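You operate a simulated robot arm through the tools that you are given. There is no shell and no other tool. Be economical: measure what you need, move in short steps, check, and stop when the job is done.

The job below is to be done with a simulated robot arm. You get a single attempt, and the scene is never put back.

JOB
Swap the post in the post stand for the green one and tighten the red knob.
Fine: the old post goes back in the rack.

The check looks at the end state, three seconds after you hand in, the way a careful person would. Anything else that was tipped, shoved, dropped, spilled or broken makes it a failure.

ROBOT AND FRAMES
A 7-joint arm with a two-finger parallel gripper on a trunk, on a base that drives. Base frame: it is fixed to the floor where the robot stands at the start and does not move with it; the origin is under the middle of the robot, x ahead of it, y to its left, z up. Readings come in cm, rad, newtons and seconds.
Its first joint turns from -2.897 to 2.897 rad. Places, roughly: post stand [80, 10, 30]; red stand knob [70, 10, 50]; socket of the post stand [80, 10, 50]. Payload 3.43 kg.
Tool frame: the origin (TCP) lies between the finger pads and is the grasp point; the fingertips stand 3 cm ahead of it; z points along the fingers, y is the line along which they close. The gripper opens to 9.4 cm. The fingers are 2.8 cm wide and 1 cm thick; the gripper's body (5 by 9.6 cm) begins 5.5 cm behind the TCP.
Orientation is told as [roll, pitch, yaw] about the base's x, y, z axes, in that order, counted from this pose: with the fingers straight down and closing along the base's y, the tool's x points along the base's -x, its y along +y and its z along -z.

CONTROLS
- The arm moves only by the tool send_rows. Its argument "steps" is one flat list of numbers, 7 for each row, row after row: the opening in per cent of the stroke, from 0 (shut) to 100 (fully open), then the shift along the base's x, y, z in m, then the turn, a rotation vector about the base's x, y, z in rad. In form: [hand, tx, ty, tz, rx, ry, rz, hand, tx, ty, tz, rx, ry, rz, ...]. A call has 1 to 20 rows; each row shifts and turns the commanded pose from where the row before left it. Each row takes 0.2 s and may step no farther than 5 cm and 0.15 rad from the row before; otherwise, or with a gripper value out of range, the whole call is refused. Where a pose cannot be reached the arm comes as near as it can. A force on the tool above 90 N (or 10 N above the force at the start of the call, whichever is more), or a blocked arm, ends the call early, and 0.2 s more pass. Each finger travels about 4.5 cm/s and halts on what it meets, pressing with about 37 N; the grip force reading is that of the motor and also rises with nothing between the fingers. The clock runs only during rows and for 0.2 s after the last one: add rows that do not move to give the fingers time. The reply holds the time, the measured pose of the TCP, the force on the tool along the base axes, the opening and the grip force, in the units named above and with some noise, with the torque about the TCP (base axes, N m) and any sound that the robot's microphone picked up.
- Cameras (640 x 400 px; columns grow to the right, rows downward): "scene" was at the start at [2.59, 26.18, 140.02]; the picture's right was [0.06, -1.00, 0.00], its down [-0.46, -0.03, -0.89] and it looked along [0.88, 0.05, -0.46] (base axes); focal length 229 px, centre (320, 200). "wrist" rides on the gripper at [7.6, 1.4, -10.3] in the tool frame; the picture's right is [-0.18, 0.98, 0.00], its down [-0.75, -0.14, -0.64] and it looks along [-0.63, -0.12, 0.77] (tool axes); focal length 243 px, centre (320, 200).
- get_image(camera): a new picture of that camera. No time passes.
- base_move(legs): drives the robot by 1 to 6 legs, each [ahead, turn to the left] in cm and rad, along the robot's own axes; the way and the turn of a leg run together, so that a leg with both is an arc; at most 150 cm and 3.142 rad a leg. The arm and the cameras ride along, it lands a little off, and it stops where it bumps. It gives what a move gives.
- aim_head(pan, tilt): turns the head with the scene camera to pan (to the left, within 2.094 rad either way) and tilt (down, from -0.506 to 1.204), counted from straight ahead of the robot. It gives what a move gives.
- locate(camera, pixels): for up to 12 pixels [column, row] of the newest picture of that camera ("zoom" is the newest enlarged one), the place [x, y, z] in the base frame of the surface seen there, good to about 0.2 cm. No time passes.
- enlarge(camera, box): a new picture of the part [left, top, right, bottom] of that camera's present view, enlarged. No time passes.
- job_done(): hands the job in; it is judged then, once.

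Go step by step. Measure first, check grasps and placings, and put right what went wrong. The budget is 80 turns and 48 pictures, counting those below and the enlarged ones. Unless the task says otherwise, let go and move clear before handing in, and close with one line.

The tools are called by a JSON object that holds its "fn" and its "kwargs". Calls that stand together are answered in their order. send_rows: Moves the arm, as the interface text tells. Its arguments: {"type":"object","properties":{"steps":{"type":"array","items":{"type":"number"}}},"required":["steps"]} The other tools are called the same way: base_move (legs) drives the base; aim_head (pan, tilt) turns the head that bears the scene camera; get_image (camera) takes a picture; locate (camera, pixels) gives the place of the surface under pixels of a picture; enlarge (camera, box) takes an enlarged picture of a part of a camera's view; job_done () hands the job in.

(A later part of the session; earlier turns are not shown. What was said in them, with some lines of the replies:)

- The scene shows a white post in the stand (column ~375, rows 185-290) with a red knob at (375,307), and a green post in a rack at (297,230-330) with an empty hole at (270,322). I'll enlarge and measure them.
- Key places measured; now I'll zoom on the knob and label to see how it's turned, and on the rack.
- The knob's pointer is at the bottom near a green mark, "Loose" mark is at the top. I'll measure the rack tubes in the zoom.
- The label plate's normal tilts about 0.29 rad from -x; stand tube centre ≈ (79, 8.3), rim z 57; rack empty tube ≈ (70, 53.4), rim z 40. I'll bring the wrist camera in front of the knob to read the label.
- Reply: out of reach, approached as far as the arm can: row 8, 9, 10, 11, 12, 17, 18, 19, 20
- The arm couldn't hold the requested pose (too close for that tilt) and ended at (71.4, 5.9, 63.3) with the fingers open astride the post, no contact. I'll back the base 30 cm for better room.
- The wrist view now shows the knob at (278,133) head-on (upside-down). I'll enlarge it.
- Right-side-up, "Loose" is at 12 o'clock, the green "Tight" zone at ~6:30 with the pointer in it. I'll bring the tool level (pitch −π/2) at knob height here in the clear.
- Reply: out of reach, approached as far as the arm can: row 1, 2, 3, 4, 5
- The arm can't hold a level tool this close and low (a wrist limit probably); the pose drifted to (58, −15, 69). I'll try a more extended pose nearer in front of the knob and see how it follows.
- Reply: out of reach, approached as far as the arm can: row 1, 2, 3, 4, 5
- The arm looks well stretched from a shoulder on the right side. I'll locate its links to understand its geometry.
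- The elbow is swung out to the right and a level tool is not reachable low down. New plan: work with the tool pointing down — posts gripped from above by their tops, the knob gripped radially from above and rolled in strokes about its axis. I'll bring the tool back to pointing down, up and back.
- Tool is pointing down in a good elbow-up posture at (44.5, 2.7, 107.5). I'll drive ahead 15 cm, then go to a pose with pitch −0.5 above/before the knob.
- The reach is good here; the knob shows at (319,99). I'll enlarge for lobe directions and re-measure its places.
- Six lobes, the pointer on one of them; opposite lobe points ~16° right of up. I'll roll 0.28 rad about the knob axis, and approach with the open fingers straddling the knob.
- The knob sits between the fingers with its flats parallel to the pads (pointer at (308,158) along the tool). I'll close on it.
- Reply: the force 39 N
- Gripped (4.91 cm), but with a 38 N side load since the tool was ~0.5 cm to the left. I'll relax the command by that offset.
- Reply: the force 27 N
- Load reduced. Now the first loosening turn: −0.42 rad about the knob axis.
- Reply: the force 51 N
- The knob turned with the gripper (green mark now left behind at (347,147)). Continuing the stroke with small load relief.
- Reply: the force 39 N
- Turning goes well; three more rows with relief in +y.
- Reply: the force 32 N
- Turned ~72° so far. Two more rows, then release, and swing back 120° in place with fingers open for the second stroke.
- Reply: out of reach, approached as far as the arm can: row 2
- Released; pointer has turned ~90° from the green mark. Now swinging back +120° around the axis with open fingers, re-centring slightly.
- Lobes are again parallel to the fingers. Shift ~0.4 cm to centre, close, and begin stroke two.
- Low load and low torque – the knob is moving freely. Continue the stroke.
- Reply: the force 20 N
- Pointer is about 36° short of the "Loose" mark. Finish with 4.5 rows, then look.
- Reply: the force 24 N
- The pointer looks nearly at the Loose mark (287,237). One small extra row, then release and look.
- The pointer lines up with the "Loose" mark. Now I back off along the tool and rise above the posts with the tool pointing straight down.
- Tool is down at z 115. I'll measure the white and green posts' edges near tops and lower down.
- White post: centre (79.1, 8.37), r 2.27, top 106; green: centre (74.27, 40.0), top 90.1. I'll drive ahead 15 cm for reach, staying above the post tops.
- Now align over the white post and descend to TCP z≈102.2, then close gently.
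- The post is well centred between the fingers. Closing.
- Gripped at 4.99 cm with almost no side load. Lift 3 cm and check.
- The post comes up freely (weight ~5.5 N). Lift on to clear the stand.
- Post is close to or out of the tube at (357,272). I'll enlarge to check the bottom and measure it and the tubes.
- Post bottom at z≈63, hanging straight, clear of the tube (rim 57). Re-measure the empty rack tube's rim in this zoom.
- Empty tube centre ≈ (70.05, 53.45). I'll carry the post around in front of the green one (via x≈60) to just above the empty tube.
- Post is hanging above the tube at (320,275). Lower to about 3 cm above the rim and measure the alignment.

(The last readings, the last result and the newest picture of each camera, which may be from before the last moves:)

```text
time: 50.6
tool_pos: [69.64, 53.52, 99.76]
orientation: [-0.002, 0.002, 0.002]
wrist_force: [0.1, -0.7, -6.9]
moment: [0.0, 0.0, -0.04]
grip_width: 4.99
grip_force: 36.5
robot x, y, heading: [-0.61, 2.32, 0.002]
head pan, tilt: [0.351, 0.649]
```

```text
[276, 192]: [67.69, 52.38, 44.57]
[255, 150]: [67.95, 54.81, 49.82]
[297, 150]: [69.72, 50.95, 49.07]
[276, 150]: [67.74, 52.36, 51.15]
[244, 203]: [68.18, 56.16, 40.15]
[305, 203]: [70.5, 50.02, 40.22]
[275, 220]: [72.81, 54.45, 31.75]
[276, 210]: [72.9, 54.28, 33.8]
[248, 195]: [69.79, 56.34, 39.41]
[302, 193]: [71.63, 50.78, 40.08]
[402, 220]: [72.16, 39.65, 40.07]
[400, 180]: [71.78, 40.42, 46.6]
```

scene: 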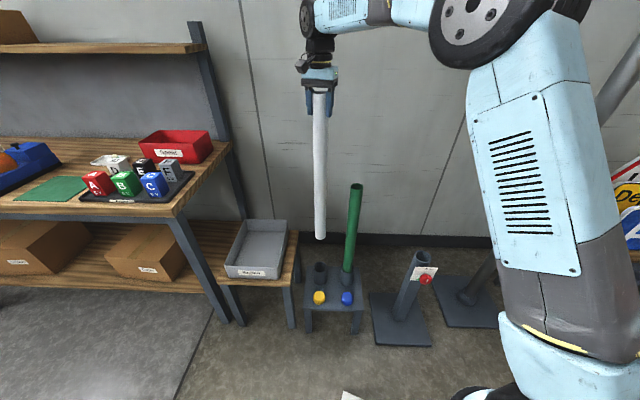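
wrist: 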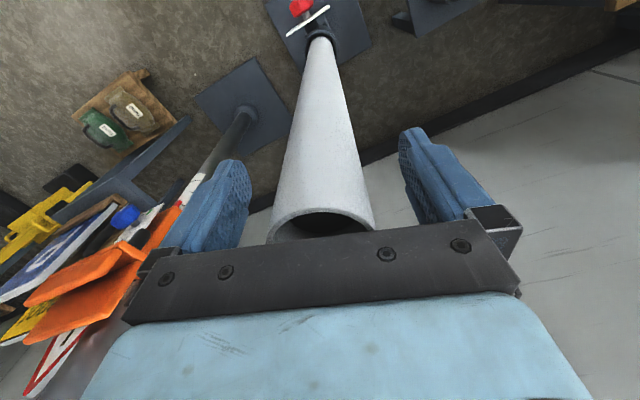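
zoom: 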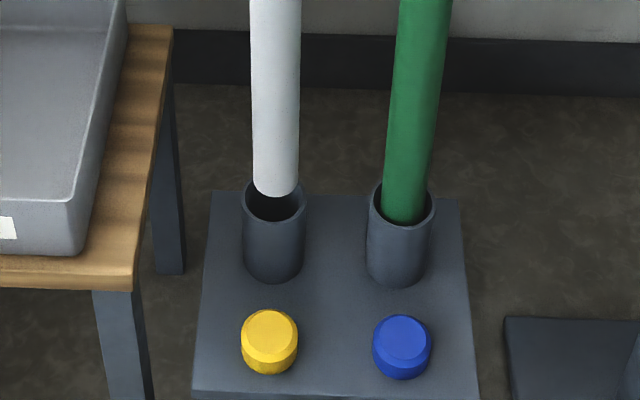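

Post sits over the tube within ~0.2 cm (post axis ≈(70.07,53.3) vs tube (70.05,53.45)). Lower slowly with a small y correction.

{"fn": "send_rows", "kwargs": {"steps": [0, 0, 0.0015, -0.01, 0, 0, 0, 0, 0, 0, -0.01, 0, 0, 0, 0, 0, 0, -0.01, 0, 0, 0, 0, 0, 0, -0.01, 0, 0, 0, 0, 0, 0, -0.01, 0, 0, 0, 0, 0, 0, 0, 0, 0, 0]}}

```text
time: 52.0
tool_pos: [69.6, 53.67, 94.7]
orientation: [-0.002, 0.003, 0.002]
wrist_force: [0.2, 0.4, -5.4]
moment: [0.02, 0.05, -0.02]
grip_width: 4.98
grip_force: 36.9
robot x, y, heading: [-0.53, 2.31, -0.002]
head pan, tilt: [0.351, 0.649]
```

No contact, already below rim level. Continue down.

{"fn": "send_rows", "kwargs": {"steps": [0, 0, 0, -0.015, 0, 0, 0, 0, 0, 0, -0.015, 0, 0, 0, 0, 0, 0, -0.015, 0, 0, 0, 0, 0, 0, -0.015, 0, 0, 0, 0, 0, 0, -0.01, 0, 0, 0, 0, 0, 0, 0, 0, 0, 0]}}

```text
time: 53.4
tool_pos: [69.65, 53.4, 87.77]
orientation: [-0.001, 0.003, 0.003]
wrist_force: [0.5, -0.2, -6.5]
moment: [0.0, 0.03, 0.01]
grip_width: 4.97
grip_force: 37.3
robot x, y, heading: [-0.52, 2.25, 0.0]
head pan, tilt: [0.351, 0.649]
```

Still hanging freely at TCP 87.8. Creep down until it touches the bottom.

{"fn": "send_rows", "kwargs": {"steps": [0, 0, 0, -0.005, 0, 0, 0, 0, 0, 0, -0.004, 0, 0, 0, 0, 0, 0, -0.003, 0, 0, 0, 0, 0, 0, -0.002, 0, 0, 0, 0, 0, 0, 0, 0, 0, 0]}}

```text
time: 54.6
tool_pos: [69.67, 53.58, 86.4]
orientation: [-0.003, 0.003, 0.001]
wrist_force: [-1.8, -0.4, -0.5]
moment: [-0.05, 0.45, 0.03]
grip_width: 5.0
grip_force: 37.1
robot x, y, heading: [-1.15, 2.4, 0.001]
head pan, tilt: [0.351, 0.649]
```

Weight is now supported (z force ≈0) at TCP 86.4. Release and rise.

{"fn": "send_rows", "kwargs": {"steps": [0, 0, 0, -0.001, 0, 0, 0, 100, 0, 0, 0, 0, 0, 0, 100, 0, 0, 0, 0, 0, 0, 100, 0, 0, 0, 0, 0, 0, 100, 0, 0, 0, 0, 0, 0, 100, 0.003, 0, 0.02, 0, 0, 0, 100, 0, 0, 0.04, 0, 0, 0, 100, 0, 0, 0.05, 0, 0, 0]}}

{"fn": "get_image", "kwargs": {"camera": "scene"}}

```text
time: 56.4
tool_pos: [70.0, 53.29, 97.23]
orientation: [-0.001, 0.003, 0.002]
wrist_force: [-0.2, 0.9, 0.2]
moment: [-0.02, 0.0, -0.01]
grip_width: 9.42
grip_force: 0.1
robot x, y, heading: [-0.19, 2.12, -0.001]
head pan, tilt: [0.351, 0.649]
```

```text
16 pictures are left
```

scene: 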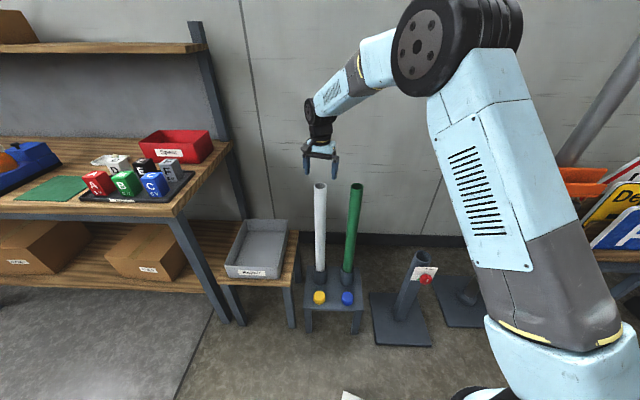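

White post stands in the rack. Move over the green post (74.4, 40.0) and descend to z≈86.4.

{"fn": "send_rows", "kwargs": {"steps": [100, 0.0145, -0.0443, 0.005, 0, 0, 0, 100, 0.0145, -0.0443, 0, 0, 0, 0, 100, 0.0145, -0.0443, 0, 0, 0, 0, 100, 0, 0, -0.03, 0, 0, 0, 100, 0, 0, -0.03, 0, 0, 0, 100, 0, 0, -0.03, 0, 0, 0, 100, 0, 0, -0.023, 0, 0, 0, 100, 0, 0, 0, 0, 0, 0]}}

{"fn": "get_image", "kwargs": {"camera": "wrist"}}

```text
time: 58.2
tool_pos: [74.3, 40.36, 86.36]
orientation: [-0.002, 0.001, 0.002]
wrist_force: [0.3, 0.1, -0.4]
moment: [0.0, 0.02, -0.02]
grip_width: 9.42
grip_force: 0.0
robot x, y, heading: [-0.37, 2.4, 0.001]
head pan, tilt: [0.351, 0.649]
```

```text
15 pictures are left
```

wrist: 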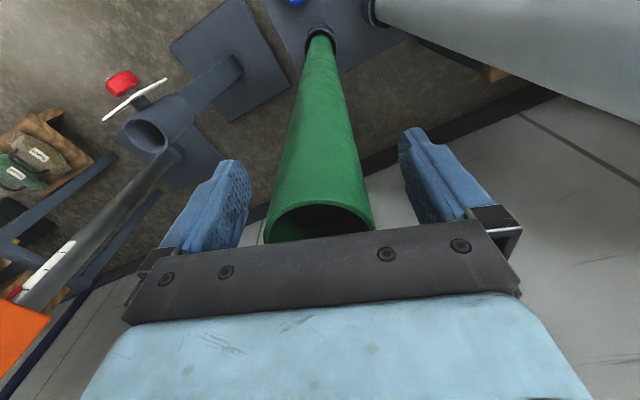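

The green post is centred between the fingers. Close and lift a little.

{"fn": "send_rows", "kwargs": {"steps": [100, 0.001, -0.002, 0, 0, 0, 0, 0, 0, 0, 0, 0, 0, 0, 0, 0, 0, 0, 0, 0, 0, 0, 0, 0, 0, 0, 0, 0, 0, 0, 0, 0, 0, 0, 0, 0, 0, 0, 0, 0, 0, 0, 0, 0, 0.02, 0, 0, 0, 0, 0, 0, 0, 0, 0, 0]}}

```text
refused: steps must hold 7 numbers for each row
```

{"fn": "send_rows", "kwargs": {"steps": [100, 0.001, -0.002, 0, 0, 0, 0, 0, 0, 0, 0, 0, 0, 0, 0, 0, 0, 0, 0, 0, 0, 0, 0, 0, 0, 0, 0, 0, 0, 0, 0, 0, 0, 0, 0, 0, 0, 0, 0.02, 0, 0, 0, 0, 0, 0, 0, 0, 0, 0]}}

```text
time: 59.8
tool_pos: [74.34, 39.91, 88.42]
orientation: [-0.002, 0.004, 0.003]
wrist_force: [0.3, -1.0, -5.2]
moment: [0.03, 0.03, 0.03]
grip_width: 4.78
grip_force: 36.3
robot x, y, heading: [-0.3, 2.3, 0.001]
head pan, tilt: [0.351, 0.649]
```

Green post lifted (4.78 cm grip, ~5 N). Raise to z≈119.5 and carry it over the stand.

{"fn": "send_rows", "kwargs": {"steps": [0, 0, 0, 0.039, 0, 0, 0, 0, 0, 0, 0.039, 0, 0, 0, 0, 0, 0, 0.039, 0, 0, 0, 0, 0, 0, 0.039, 0, 0, 0, 0, 0, 0, 0.039, 0, 0, 0, 0, 0, 0, 0.039, 0, 0, 0, 0, 0, 0, 0.039, 0, 0, 0, 0, 0, 0, 0.039, 0, 0, 0, 0, 0.0058, -0.0395, 0, 0, 0, 0, 0, 0.0058, -0.0395, 0, 0, 0, 0, 0, 0.0058, -0.0395, 0, 0, 0, 0, 0, 0.0058, -0.0395, 0, 0, 0, 0, 0, 0.0058, -0.0395, 0, 0, 0, 0, 0, 0.0058, -0.0395, 0, 0, 0, 0, 0, 0.0058, -0.0395, 0, 0, 0, 0, 0, 0.0058, -0.0395, 0, 0, 0, 0, 0, 0, 0, 0, 0, 0, 0]}}

{"fn": "aim_head", "kwargs": {"pan": 0.0, "tilt": 0.55}}

{"fn": "enlarge", "kwargs": {"camera": "scene", "box": [300, 210, 420, 330]}}

```text
time: 63.4
tool_pos: [79.13, 8.6, 119.74]
orientation: [-0.001, 0.003, 0.001]
wrist_force: [-0.1, -0.2, -5.6]
moment: [0.02, 0.0, 0.03]
grip_width: 4.75
grip_force: 37.3
robot x, y, heading: [-0.27, 2.24, 0.001]
head pan, tilt: [0.351, 0.649]
```

```text
time: 64.2
tool_pos: [79.02, 8.67, 119.74]
orientation: [-0.002, 0.002, 0.002]
wrist_force: [0.3, 0.4, -6.0]
moment: [0.05, -0.01, -0.02]
grip_width: 4.72
grip_force: 37.2
robot x, y, heading: [-0.19, 2.49, -0.005]
head pan, tilt: [0.0, 0.55]
```

```text
3.33 times, centred on (360, 270) of scene
```

zoom: 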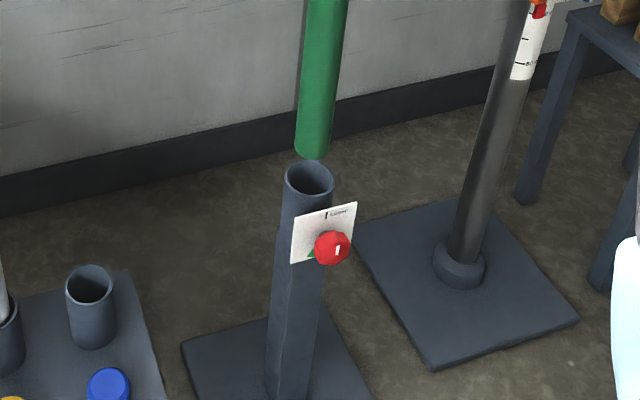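

{"fn": "locate", "kwargs": {"camera": "zoom", "pixels": [[286, 180], [333, 180], [308, 162], [309, 200], [292, 168], [326, 167], [293, 194], [327, 192], [316, 150], [316, 100], [299, 130], [331, 130]]}}

{"fn": "enlarge", "kwargs": {"camera": "scene", "box": [345, 265, 385, 295]}}

```text
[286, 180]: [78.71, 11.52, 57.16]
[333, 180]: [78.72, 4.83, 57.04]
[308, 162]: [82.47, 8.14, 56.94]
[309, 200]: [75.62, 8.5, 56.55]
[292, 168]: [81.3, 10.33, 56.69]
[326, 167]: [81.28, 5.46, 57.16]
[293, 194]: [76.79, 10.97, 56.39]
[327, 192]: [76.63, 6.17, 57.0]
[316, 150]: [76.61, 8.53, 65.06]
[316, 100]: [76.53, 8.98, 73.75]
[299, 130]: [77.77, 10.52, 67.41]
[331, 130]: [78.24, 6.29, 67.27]
```

```text
13.33 times, centred on (365, 280) of scene
```

zoom: 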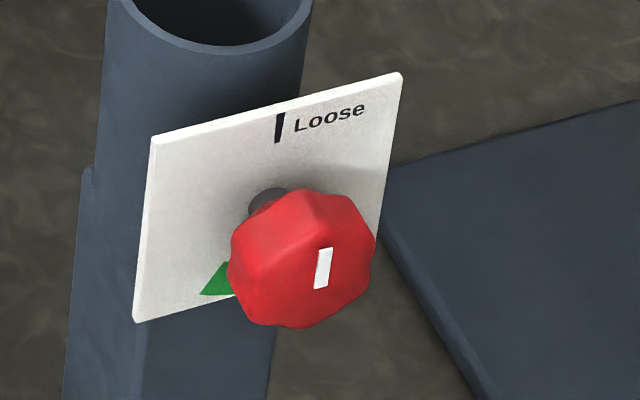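

Tube centre (79.0, 8.2); post bottom ≈ (79.0, 8.4). Shift y −0.25 cm and lower.

{"fn": "send_rows", "kwargs": {"steps": [0, 0, -0.0025, -0.015, 0, 0, 0, 0, 0, 0, -0.015, 0, 0, 0, 0, 0, 0, -0.015, 0, 0, 0, 0, 0, 0, -0.01, 0, 0, 0, 0, 0, 0, -0.01, 0, 0, 0, 0, 0, 0, -0.01, 0, 0, 0, 0, 0, 0, -0.01, 0, 0, 0, 0, 0, 0, 0, 0, 0, 0]}}

{"fn": "enlarge", "kwargs": {"camera": "scene", "box": [330, 220, 400, 300]}}

```text
time: 66.0
tool_pos: [79.2, 8.28, 111.11]
orientation: [-0.002, 0.004, 0.002]
wrist_force: [-0.1, 0.2, -5.8]
moment: [0.02, 0.01, -0.04]
grip_width: 4.76
grip_force: 36.8
robot x, y, heading: [-0.42, 2.1, 0.003]
head pan, tilt: [0.0, 0.55]
```

```text
5.00 times, centred on (365, 260) of scene
```

zoom: 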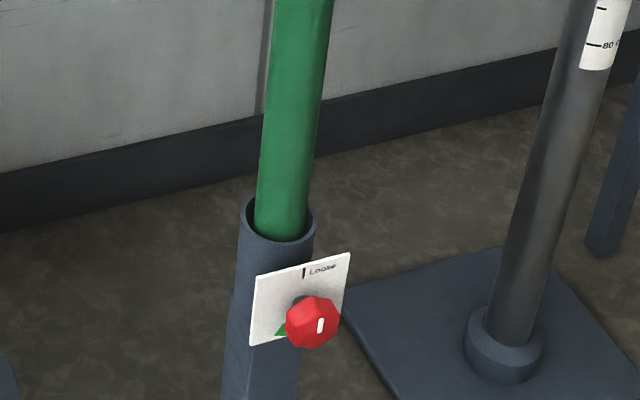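

The post has entered the tube, no contact forces. Lower on, slower at the end.

{"fn": "send_rows", "kwargs": {"steps": [0, 0, 0, -0.015, 0, 0, 0, 0, 0, 0, -0.015, 0, 0, 0, 0, 0, 0, -0.015, 0, 0, 0, 0, 0, 0, -0.015, 0, 0, 0, 0, 0, 0, -0.015, 0, 0, 0, 0, 0, 0, -0.005, 0, 0, 0, 0, 0, 0, -0.004, 0, 0, 0, 0, 0, 0, -0.002, 0, 0, 0, 0, 0, 0, 0, 0, 0, 0]}}

```text
time: 68.0
tool_pos: [79.15, 8.21, 102.51]
orientation: [-0.003, 0.004, 0.001]
wrist_force: [0.6, -0.2, -6.4]
moment: [0.01, 0.01, 0.0]
grip_width: 4.73
grip_force: 37.1
robot x, y, heading: [-0.3, 2.04, -0.0]
head pan, tilt: [0.0, 0.55]
```

{"fn": "send_rows", "kwargs": {"steps": [0, 0, 0, -0.002, 0, 0, 0, 0, 0, 0, -0.002, 0, 0, 0, 0, 0, 0, 0, 0, 0, 0]}}

```text
time: 68.8
tool_pos: [79.12, 8.23, 102.27]
orientation: [0.0, 0.001, 0.002]
wrist_force: [1.4, -1.4, 22.6]
moment: [-0.35, -0.16, 0.15]
grip_width: 4.76
grip_force: 36.5
robot x, y, heading: [-0.62, 2.14, -0.003]
head pan, tilt: [0.0, 0.55]
```

Bottomed out at TCP 102.3, same as the old post (top ≈106). Release and rise, then drive back 15 cm to the knob-turning spot.

{"fn": "send_rows", "kwargs": {"steps": [0, 0, 0, 0.002, 0, 0, 0, 100, 0, 0, 0, 0, 0, 0, 100, 0, 0, 0, 0, 0, 0, 100, 0, 0, 0, 0, 0, 0, 100, 0, 0, 0, 0, 0, 0, 100, 0, 0, 0.03, 0, 0, 0, 100, 0, 0, 0.05, 0, 0, 0, 100, 0, 0, 0.05, 0, 0, 0]}}

{"fn": "base_move", "kwargs": {"legs": [[-15, 0]]}}

{"fn": "get_image", "kwargs": {"camera": "scene"}}

{"fn": "locate", "kwargs": {"camera": "scene", "pixels": [[361, 172], [356, 220]]}}

```text
time: 70.6
tool_pos: [79.15, 8.23, 115.15]
orientation: [-0.004, 0.003, 0.001]
wrist_force: [0.7, -0.2, 0.9]
moment: [0.01, 0.02, 0.01]
grip_width: 9.38
grip_force: 0.0
robot x, y, heading: [-0.96, 2.31, 0.006]
head pan, tilt: [0.0, 0.55]
```

```text
time: 72.0
tool_pos: [64.11, 8.27, 115.14]
orientation: [-0.001, 0.002, 0.001]
wrist_force: [0.6, 0.8, -0.3]
moment: [-0.02, 0.0, -0.02]
grip_width: 9.43
grip_force: 0.0
robot x, y, heading: [-15.58, 2.03, -0.004]
head pan, tilt: [0.0, 0.55]
```

```text
11 pictures are left
```

scene: 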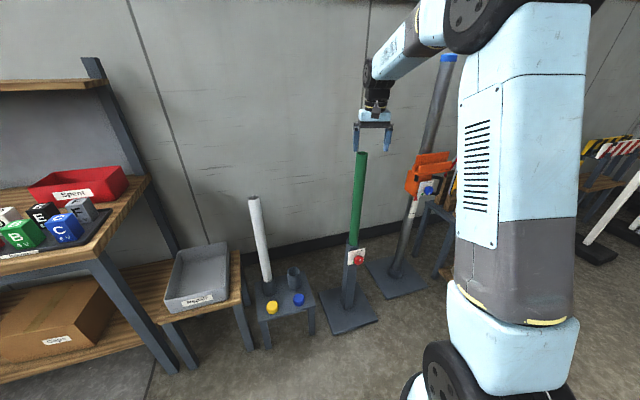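

```text
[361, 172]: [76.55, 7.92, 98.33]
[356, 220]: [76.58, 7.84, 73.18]
```

Green post stands straight in the stand, white in the rack. Now reverse my retreat path back to the knob for tightening, fingers open.

{"fn": "send_rows", "kwargs": {"steps": [100, -0.002, 0.0042, -0.0411, 0, 0, 0.146, 100, -0.002, 0.0042, -0.0411, 0, 0, 0.146, 100, -0.002, 0.0042, -0.0411, 0.036, -0.1196, 0, 100, -0.002, 0.0042, -0.0411, 0.036, -0.1196, 0, 100, -0.002, 0.0042, -0.0411, 0.036, -0.1196, 0, 100, -0.002, 0.0042, -0.0411, 0.036, -0.1196, 0, 100, -0.002, 0.0042, -0.0411, -0.1278, -0.0384, 0, 100, -0.002, 0.0042, -0.0411, -0.1278, -0.0384, 0, 100, -0.002, 0.0042, -0.0411, -0.1278, -0.0384, 0, 100, -0.002, 0.0042, -0.0411, -0.1278, -0.0384, 0, 100, -0.002, 0.0042, -0.0411, -0.1278, -0.0384, 0, 100, -0.002, 0.0042, -0.0411, -0.1278, -0.0384, 0, 100, -0.002, 0.0042, -0.0411, -0.1278, -0.0384, 0, 100, -0.002, 0.0042, -0.0411, -0.1278, -0.0384, 0, 100, 0, 0, 0, 0, 0, 0]}}

```text
time: 75.2
tool_pos: [61.21, 14.09, 57.69]
orientation: [-1.121, -0.23, 0.737]
wrist_force: [0.2, 0.5, 0.3]
moment: [-0.02, -0.02, -0.01]
grip_width: 9.39
grip_force: 0.1
robot x, y, heading: [-14.99, 1.79, -0.002]
head pan, tilt: [0.0, 0.55]
```

Exactly at the planned pre-pose. Approach the knob.

{"fn": "send_rows", "kwargs": {"steps": [100, 0.024, -0.021, -0.0148, 0, 0, 0, 100, 0.024, -0.021, -0.0148, 0, 0, 0, 100, 0.024, -0.021, -0.0148, 0, 0, 0, 100, 0.024, -0.021, -0.0148, 0, 0, 0, 100, 0, 0, 0, 0, 0, 0]}}

{"fn": "get_image", "kwargs": {"camera": "wrist"}}

```text
time: 76.4
tool_pos: [70.7, 5.85, 51.65]
orientation: [-1.121, -0.23, 0.736]
wrist_force: [-0.4, 0.6, -0.6]
moment: [-0.01, 0.03, 0.0]
grip_width: 9.39
grip_force: 0.0
robot x, y, heading: [-15.35, 2.33, -0.005]
head pan, tilt: [0.0, 0.55]
```

```text
10 pictures are left
```

wrist: 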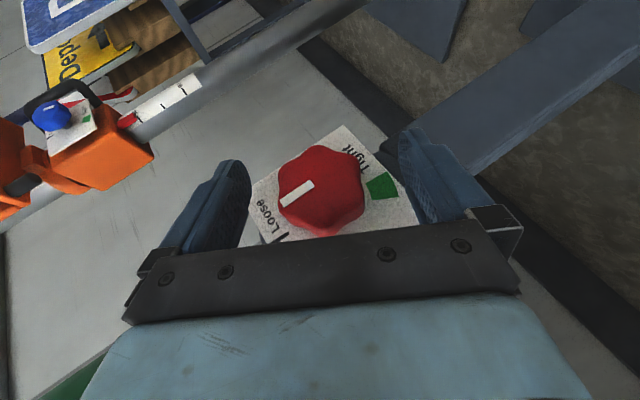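

Knob well centred, lobes aligned. Close and start turning clockwise.

{"fn": "send_rows", "kwargs": {"steps": [0, 0.0005, 0, 0.001, 0, 0, 0, 0, 0, 0, 0, 0, 0, 0, 0, 0, 0, 0, 0, 0, 0, 0, 0, 0, 0, 0, 0, 0, 0, 0, 0, 0, 0, 0, 0, 0, 0, 0, 0, 0.134, 0.0403, 0, 0, 0, 0, 0, 0.134, 0.0403, 0, 0, 0, 0, 0, 0.134, 0.0403, 0, 0, 0, 0, 0, 0.134, 0.0403, 0, 0, 0, 0, 0, 0, 0, 0]}}

```text
time: 78.6
tool_pos: [70.93, 5.76, 51.75]
orientation: [-0.567, -0.429, 0.55]
wrist_force: [-7.2, 9.3, 12.5]
moment: [0.07, -0.13, 0.01]
grip_width: 4.92
grip_force: 45.2
robot x, y, heading: [-15.34, 2.18, -0.003]
head pan, tilt: [0.0, 0.55]
```

Loads low, turning freely. Continue the stroke to ~48° right.

{"fn": "send_rows", "kwargs": {"steps": [0, 0, 0, 0, 0.134, 0.0403, 0, 0, 0, 0, 0, 0.134, 0.0403, 0, 0, 0, -0.0005, 0, 0.134, 0.0403, 0, 0, 0, -0.0005, 0, 0.134, 0.0403, 0, 0, 0, -0.0005, 0, 0.134, 0.0403, 0, 0, 0, -0.0005, 0, 0.134, 0.0403, 0, 0, 0, 0, 0, 0.134, 0.0403, 0, 0, 0, 0, 0, 0.134, 0.0403, 0, 0, 0, 0, 0, 0, 0, 0]}}

{"fn": "get_image", "kwargs": {"camera": "wrist"}}

```text
time: 80.6
tool_pos: [71.15, 5.21, 51.91]
orientation: [0.673, -0.403, -0.014]
wrist_force: [11.8, -25.1, 13.0]
moment: [0.25, -1.06, -0.23]
grip_width: 4.91
grip_force: 45.1
robot x, y, heading: [-15.18, 2.27, -0.003]
head pan, tilt: [0.0, 0.55]
```

```text
9 pictures are left
```

wrist: 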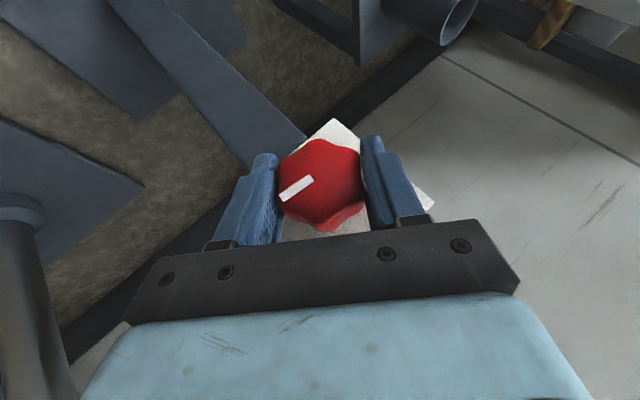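

Good progress (~96°). Two more rows, release, swing back 120° in place.

{"fn": "send_rows", "kwargs": {"steps": [0, 0, -0.002, 0, 0.134, 0.0403, 0, 0, 0, 0, 0, 0.134, 0.0403, 0, 0, 0, 0, 0, 0, 0, 0, 100, 0, 0, 0, 0, 0, 0, 100, 0, 0, 0, 0, 0, 0, 100, 0, 0, 0, 0, 0, 0, 100, 0, 0, 0, 0, 0, 0]}}

```text
time: 82.2
tool_pos: [70.92, 5.32, 51.84]
orientation: [0.954, -0.302, -0.105]
wrist_force: [0.5, 0.2, 0.1]
moment: [0.01, 0.01, -0.04]
grip_width: 9.38
grip_force: 0.1
robot x, y, heading: [-15.38, 2.37, -0.003]
head pan, tilt: [0.0, 0.55]
```

{"fn": "send_rows", "kwargs": {"steps": [100, 0, 0.0004, 0, -0.1333, -0.0401, 0, 100, 0, 0.0004, 0, -0.1333, -0.0401, 0, 100, 0, 0.0004, 0, -0.1333, -0.0401, 0, 100, 0, 0.0004, 0, -0.1333, -0.0401, 0, 100, 0, 0.0004, 0, -0.1333, -0.0401, 0, 100, 0, 0.0004, 0, -0.1333, -0.0401, 0, 100, 0, 0.0004, 0, -0.1333, -0.0401, 0, 100, 0, 0.0004, 0, -0.1333, -0.0401, 0, 100, 0, 0.0004, 0, -0.1333, -0.0401, 0, 100, 0, 0.0004, 0, -0.1333, -0.0401, 0, 100, 0, 0.0004, 0, -0.1333, -0.0401, 0, 100, 0, 0, 0, -0.1333, -0.0401, 0, 100, 0, 0, 0, -0.1333, -0.0401, 0, 100, 0, 0, 0, -0.1333, -0.0401, 0, 100, 0, 0, 0, -0.1333, -0.0401, 0]}}

{"fn": "get_image", "kwargs": {"camera": "wrist"}}

```text
time: 85.4
tool_pos: [71.09, 5.77, 51.78]
orientation: [-1.201, -0.19, 0.75]
wrist_force: [0.7, 0.5, 0.0]
moment: [0.02, -0.02, -0.02]
grip_width: 9.4
grip_force: 0.1
robot x, y, heading: [-15.04, 2.54, -0.007]
head pan, tilt: [0.0, 0.55]
```

```text
8 pictures are left
```

wrist: 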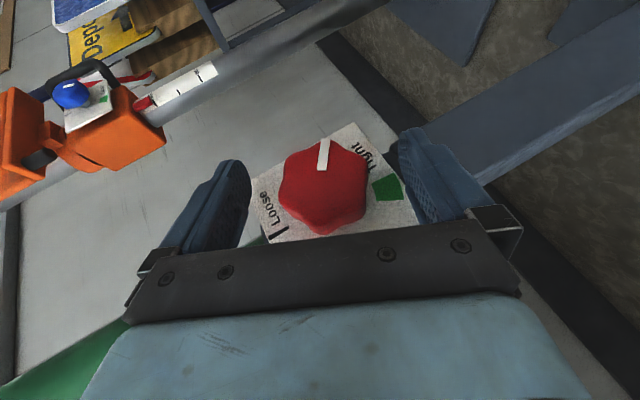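

Pointer now at (324,152), ~80° from the green mark. Turn tool +0.1 to match lobes, close, and turn on.

{"fn": "send_rows", "kwargs": {"steps": [100, 0, 0, 0, 0.0957, 0.0288, 0, 0, 0, 0, 0, 0, 0, 0, 0, 0, 0, 0, 0, 0, 0, 0, 0, 0, 0, 0, 0, 0, 0, 0, 0, 0, 0, 0, 0, 0, 0, 0, 0, 0.134, 0.0403, 0, 0, 0, 0, 0, 0.134, 0.0403, 0, 0, 0, 0, 0, 0.134, 0.0403, 0, 0, 0, 0, 0, 0.134, 0.0403, 0, 0, 0, 0, 0, 0.134, 0.0403, 0, 0, 0, 0, 0, 0.134, 0.0403, 0, 0, 0, 0, 0, 0, 0, 0]}}

{"fn": "get_image", "kwargs": {"camera": "wrist"}}

```text
time: 88.0
tool_pos: [70.98, 5.71, 52.0]
orientation: [-0.291, -0.48, 0.431]
wrist_force: [-1.7, 0.6, 17.2]
moment: [0.15, -0.54, 0.0]
grip_width: 4.98
grip_force: 44.5
robot x, y, heading: [-15.15, 2.39, 0.0]
head pan, tilt: [0.0, 0.55]
```

```text
7 pictures are left
```

wrist: 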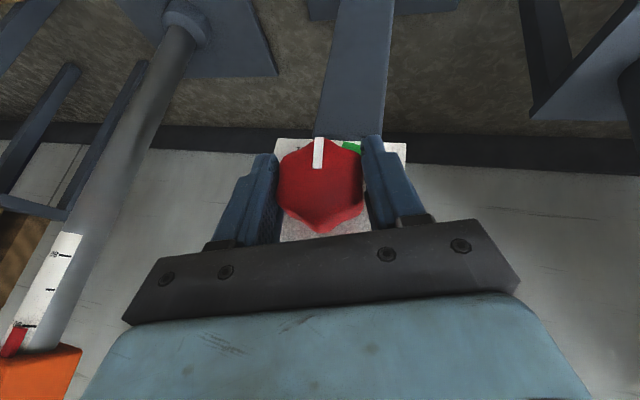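

About 32° left to the green zone centre. Three more rows, then check torque.

{"fn": "send_rows", "kwargs": {"steps": [0, 0, -0.0005, 0, 0.134, 0.0403, 0, 0, 0, -0.0005, 0, 0.134, 0.0403, 0, 0, 0, -0.0005, 0, 0.134, 0.0403, 0, 0, 0, 0, 0, 0, 0, 0]}}

```text
time: 89.0
tool_pos: [71.16, 5.5, 52.06]
orientation: [0.184, -0.494, 0.204]
wrist_force: [8.0, -10.1, 27.1]
moment: [0.15, -0.49, -0.33]
grip_width: 4.94
grip_force: 44.5
robot x, y, heading: [-15.02, 2.48, -0.005]
head pan, tilt: [0.0, 0.55]
```

{"fn": "send_rows", "kwargs": {"steps": [0, 0, -0.0005, 0, 0.134, 0.0403, 0, 0, 0, 0, 0, 0, 0, 0, 0, 0, 0, 0, 0, 0, 0]}}

{"fn": "enlarge", "kwargs": {"camera": "wrist", "box": [250, 110, 400, 240]}}

```text
time: 89.8
tool_pos: [71.06, 5.44, 52.05]
orientation: [0.34, -0.476, 0.132]
wrist_force: [13.0, -19.1, 26.6]
moment: [0.17, -0.82, -0.58]
grip_width: 4.94
grip_force: 44.7
robot x, y, heading: [-15.17, 2.05, -0.001]
head pan, tilt: [0.0, 0.55]
```

```text
3.08 times, centred on (325, 175) of wrist
```

zoom: 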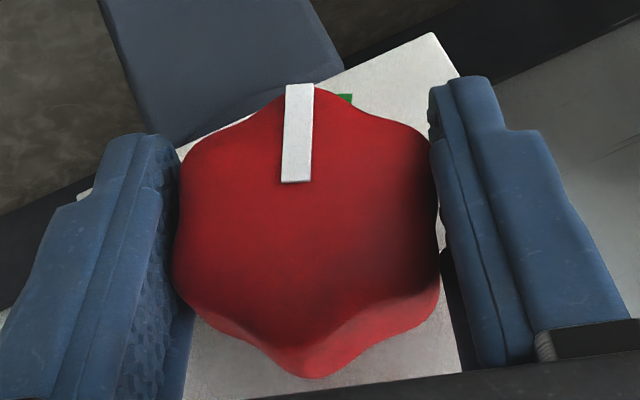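

Pointer is back about where it was when tight, with the green mark just behind it. Release, back off and look head-on.

{"fn": "send_rows", "kwargs": {"steps": [100, 0, 0, 0, 0, 0, 0, 100, 0, 0, 0, 0, 0, 0, 100, 0, 0, 0, 0, 0, 0, 100, 0, 0, 0, 0, 0, 0, 100, -0.0093, -0.0089, 0.0202, 0, 0, 0, 100, -0.0093, -0.0089, 0.0202, 0, 0, 0, 100, -0.0093, -0.0089, 0.0202, 0, 0, 0, 100, -0.0093, -0.0089, 0.0202, 0, 0, 0, 100, -0.0093, -0.0089, 0.0202, 0, 0, 0, 100, -0.02, -0.005, 0.01, -0.14, -0.04, 0, 100, -0.02, -0.005, 0.01, -0.14, -0.04, 0]}}

{"fn": "enlarge", "kwargs": {"camera": "wrist", "box": [240, 40, 400, 190]}}

```text
time: 92.2
tool_pos: [62.34, -0.04, 64.1]
orientation: [0.008, -0.494, 0.287]
wrist_force: [-0.1, -1.0, 0.6]
moment: [0.06, 0.03, 0.03]
grip_width: 9.4
grip_force: 0.1
robot x, y, heading: [-15.46, 2.08, 0.0]
head pan, tilt: [0.0, 0.55]
```

```text
2.67 times, centred on (320, 115) of wrist
```

zoom: 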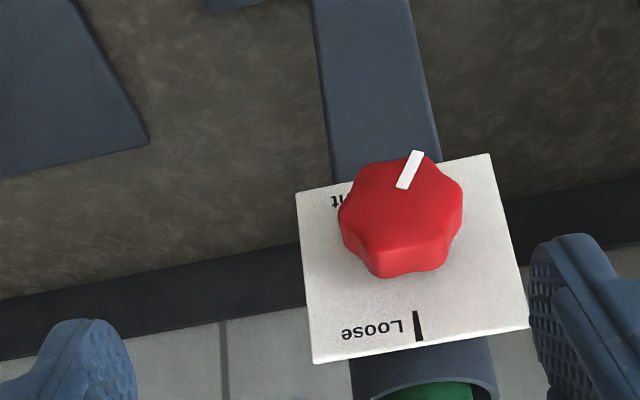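

The pointer looks to be in the green region but this view is oblique; move to a more head-on view to check.

{"fn": "send_rows", "kwargs": {"steps": [100, -0.012, 0.006, -0.004, 0.037, -0.124, 0, 100, -0.012, 0.006, -0.004, 0.037, -0.124, 0, 100, -0.012, 0.008, -0.004, 0.037, -0.124, 0, 100, 0, 0, 0, 0, 0, 0]}}

{"fn": "enlarge", "kwargs": {"camera": "wrist", "box": [250, 80, 390, 210]}}

```text
time: 93.2
tool_pos: [58.77, 2.16, 62.75]
orientation: [0.012, -0.882, 0.285]
wrist_force: [0.0, 0.2, 0.3]
moment: [0.0, 0.03, 0.03]
grip_width: 9.4
grip_force: 0.1
robot x, y, heading: [-15.48, 2.17, 0.001]
head pan, tilt: [0.0, 0.55]
```

```text
3.08 times, centred on (320, 145) of wrist
```

zoom: 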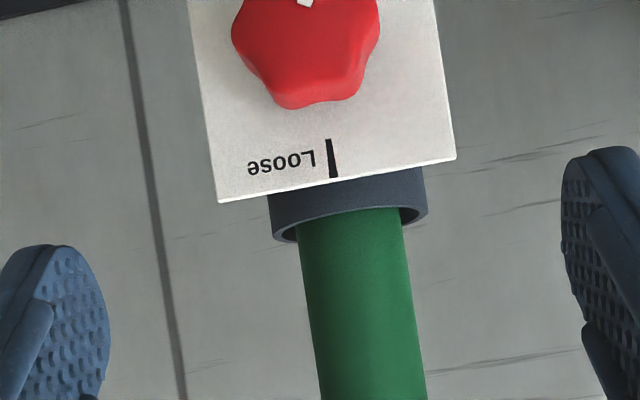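

{"fn": "enlarge", "kwargs": {"camera": "wrist", "box": [255, 25, 385, 145]}}

```text
3.33 times, centred on (320, 85) of wrist
```

zoom: 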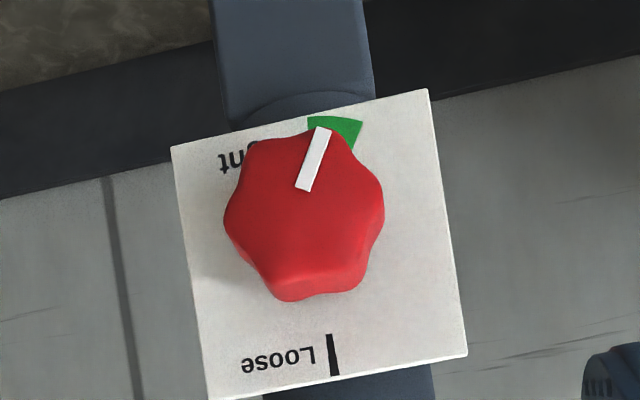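

The pointer is in the green but about 9° past its middle (pointer ~25°, zone ~3°–28°). For margin I'll re-grip and bring it back ~7° to the middle, where it was originally.

{"fn": "send_rows", "kwargs": {"steps": [100, 0.0151, -0.0021, -0.0013, -0.037, 0.124, 0, 100, 0.0151, -0.0021, -0.0013, -0.037, 0.124, 0, 100, 0.0151, -0.0021, -0.0013, -0.037, 0.124, 0, 100, 0.0151, -0.0021, -0.0013, 0.1435, 0.0432, 0, 100, 0.0151, -0.0021, -0.0013, 0.1435, 0.0432, 0, 100, 0, 0, 0, 0, 0, 0]}}

```text
time: 94.6
tool_pos: [66.31, 1.09, 61.92]
orientation: [0.349, -0.467, 0.129]
wrist_force: [-0.9, 0.6, 1.0]
moment: [0.0, 0.0, 0.0]
grip_width: 9.39
grip_force: 0.1
robot x, y, heading: [-15.15, 2.41, -0.003]
head pan, tilt: [0.0, 0.55]
```

Pre-pose good, same orientation as the last grip. Approach, close, and turn back 0.12 rad.

{"fn": "send_rows", "kwargs": {"steps": [100, 0.0093, 0.0089, -0.02, 0, 0, 0, 100, 0.0093, 0.0089, -0.02, 0, 0, 0, 100, 0.0093, 0.0089, -0.02, 0, 0, 0, 100, 0.0093, 0.0089, -0.02, 0, 0, 0, 100, 0.0093, 0.0089, -0.02, 0, 0, 0, 100, 0, 0, 0, 0, 0, 0, 0, 0, 0, 0, 0, 0, 0, 0, 0, 0, 0, 0, 0, 0, 0, 0, 0, 0, 0, 0, 0, 0, 0, 0, 0, 0, 0, 0, 0]}}

```text
refused: steps must hold 7 numbers for each row
```

{"fn": "send_rows", "kwargs": {"steps": [100, 0.0093, 0.0089, -0.02, 0, 0, 0, 100, 0.0093, 0.0089, -0.02, 0, 0, 0, 100, 0.0093, 0.0089, -0.02, 0, 0, 0, 100, 0.0093, 0.0089, -0.02, 0, 0, 0, 100, 0.0093, 0.0089, -0.02, 0, 0, 0, 100, 0, 0, 0, 0, 0, 0, 0, 0, 0, 0, 0, 0, 0, 0, 0, 0, 0, 0, 0, 0, 0, 0, 0, 0, 0, 0, 0, 0, 0, 0, 0, 0, 0, 0]}}

```text
time: 96.8
tool_pos: [70.96, 5.41, 52.07]
orientation: [0.349, -0.468, 0.131]
wrist_force: [0.4, -6.0, 5.5]
moment: [-0.25, 0.03, 0.12]
grip_width: 4.82
grip_force: 38.4
robot x, y, heading: [-14.96, 2.18, -0.004]
head pan, tilt: [0.0, 0.55]
```

Gripped nearly load-free. Look before turning, in case the closing re-aligned the knob.

{"fn": "enlarge", "kwargs": {"camera": "wrist", "box": [250, 110, 400, 240]}}

```text
3.08 times, centred on (325, 175) of wrist
```

zoom: 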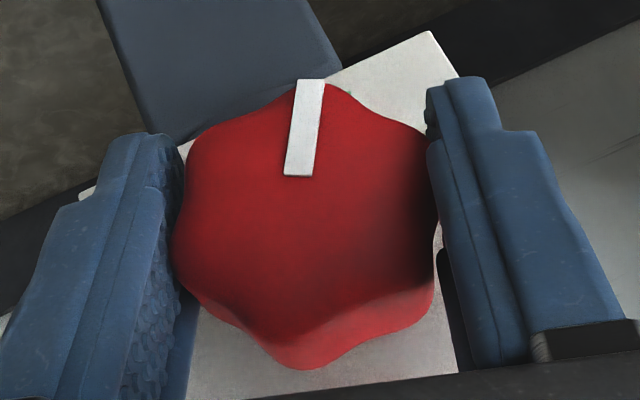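

The pointer still sits ~5° past the tool line, so the small back-turn is right: −0.11 rad, then release and retreat to the viewing pose.

{"fn": "send_rows", "kwargs": {"steps": [0, 0, 0, 0, -0.1053, -0.0317, 0, 0, 0, 0, 0, 0, 0, 0, 100, 0, 0, 0, 0, 0, 0, 100, 0, 0, 0, 0, 0, 0, 100, 0, 0, 0, 0, 0, 0, 100, 0, 0, 0, 0, 0, 0, 100, -0.0093, -0.0075, 0.02, 0, 0, 0, 100, -0.0093, -0.0075, 0.02, 0, 0, 0, 100, -0.0093, -0.0075, 0.02, 0, 0, 0, 100, -0.0093, -0.0075, 0.02, 0, 0, 0, 100, -0.0093, -0.0075, 0.02, 0, 0, 0, 100, -0.0151, 0.001, 0, -0.1, -0.03, 0, 100, -0.0151, 0.001, 0, -0.1, -0.03, 0, 100, -0.0151, 0.001, 0, 0.037, -0.124, 0, 100, -0.0151, 0.001, 0, 0.037, -0.124, 0, 100, -0.0151, 0.001, 0, 0.037, -0.124, 0, 100, 0, 0, 0, 0, 0, 0]}}

{"fn": "enlarge", "kwargs": {"camera": "wrist", "box": [255, 25, 385, 145]}}

```text
time: 100.4
tool_pos: [58.64, 2.22, 62.11]
orientation: [-0.014, -0.883, 0.3]
wrist_force: [0.5, -0.2, 0.5]
moment: [-0.02, -0.07, -0.03]
grip_width: 9.4
grip_force: 0.1
robot x, y, heading: [-15.06, 2.37, -0.006]
head pan, tilt: [0.0, 0.55]
```

```text
3.33 times, centred on (320, 85) of wrist
```

zoom: 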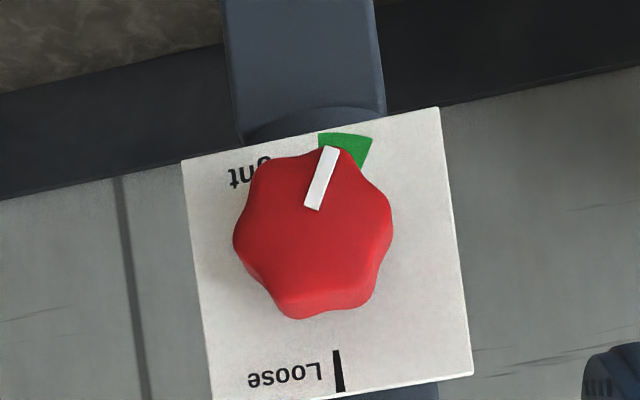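

The pointer (image angle ~19°) lies inside the green sector (about −1° to 24°), so the knob is tight. A last scene check before handing in.

{"fn": "send_rows", "kwargs": {"steps": [100, -0.01, 0, 0.03, 0, 0.1, 0, 100, -0.01, 0, 0.03, 0, 0.1, 0, 100, -0.01, 0, 0.03, 0, 0.1, 0, 100, 0, 0, 0.03, 0, 0.1, 0, 100, 0, 0, 0.03, 0, 0.1, 0]}}

{"fn": "get_image", "kwargs": {"camera": "scene"}}

{"fn": "enlarge", "kwargs": {"camera": "scene", "box": [335, 235, 385, 275]}}

```text
time: 101.6
tool_pos: [55.85, 2.22, 77.16]
orientation: [0.14, -0.394, 0.204]
wrist_force: [1.1, 0.1, -0.2]
moment: [-0.02, 0.01, -0.04]
grip_width: 9.42
grip_force: 0.0
robot x, y, heading: [-15.5, 1.86, 0.0]
head pan, tilt: [0.0, 0.55]
```

```text
0 pictures are left
```

scene: 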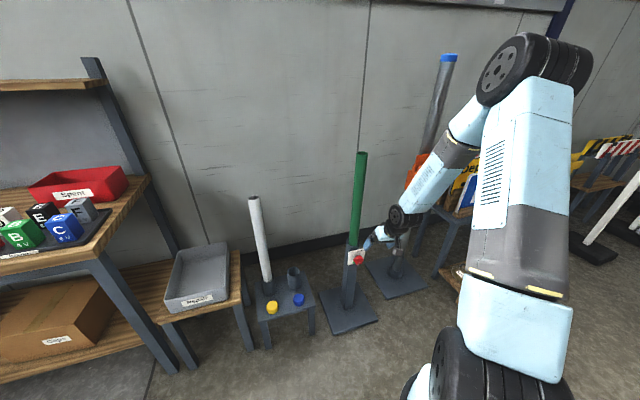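

```text
refused: no pictures are left
```

The green post stands in the stand at (360,200), the white one is in the rack at (258,240), everything else looks untouched, and the gripper is clear. Handing in.

{"fn": "job_done", "kwargs": {}}

```text
The job is handed in.
```

The green post is in the stand, the white post is in the rack, and the red knob is turned back to tight, with its pointer inside the green zone but about 7° past the middle; I tried to bring it back to centre, but it didn't move.
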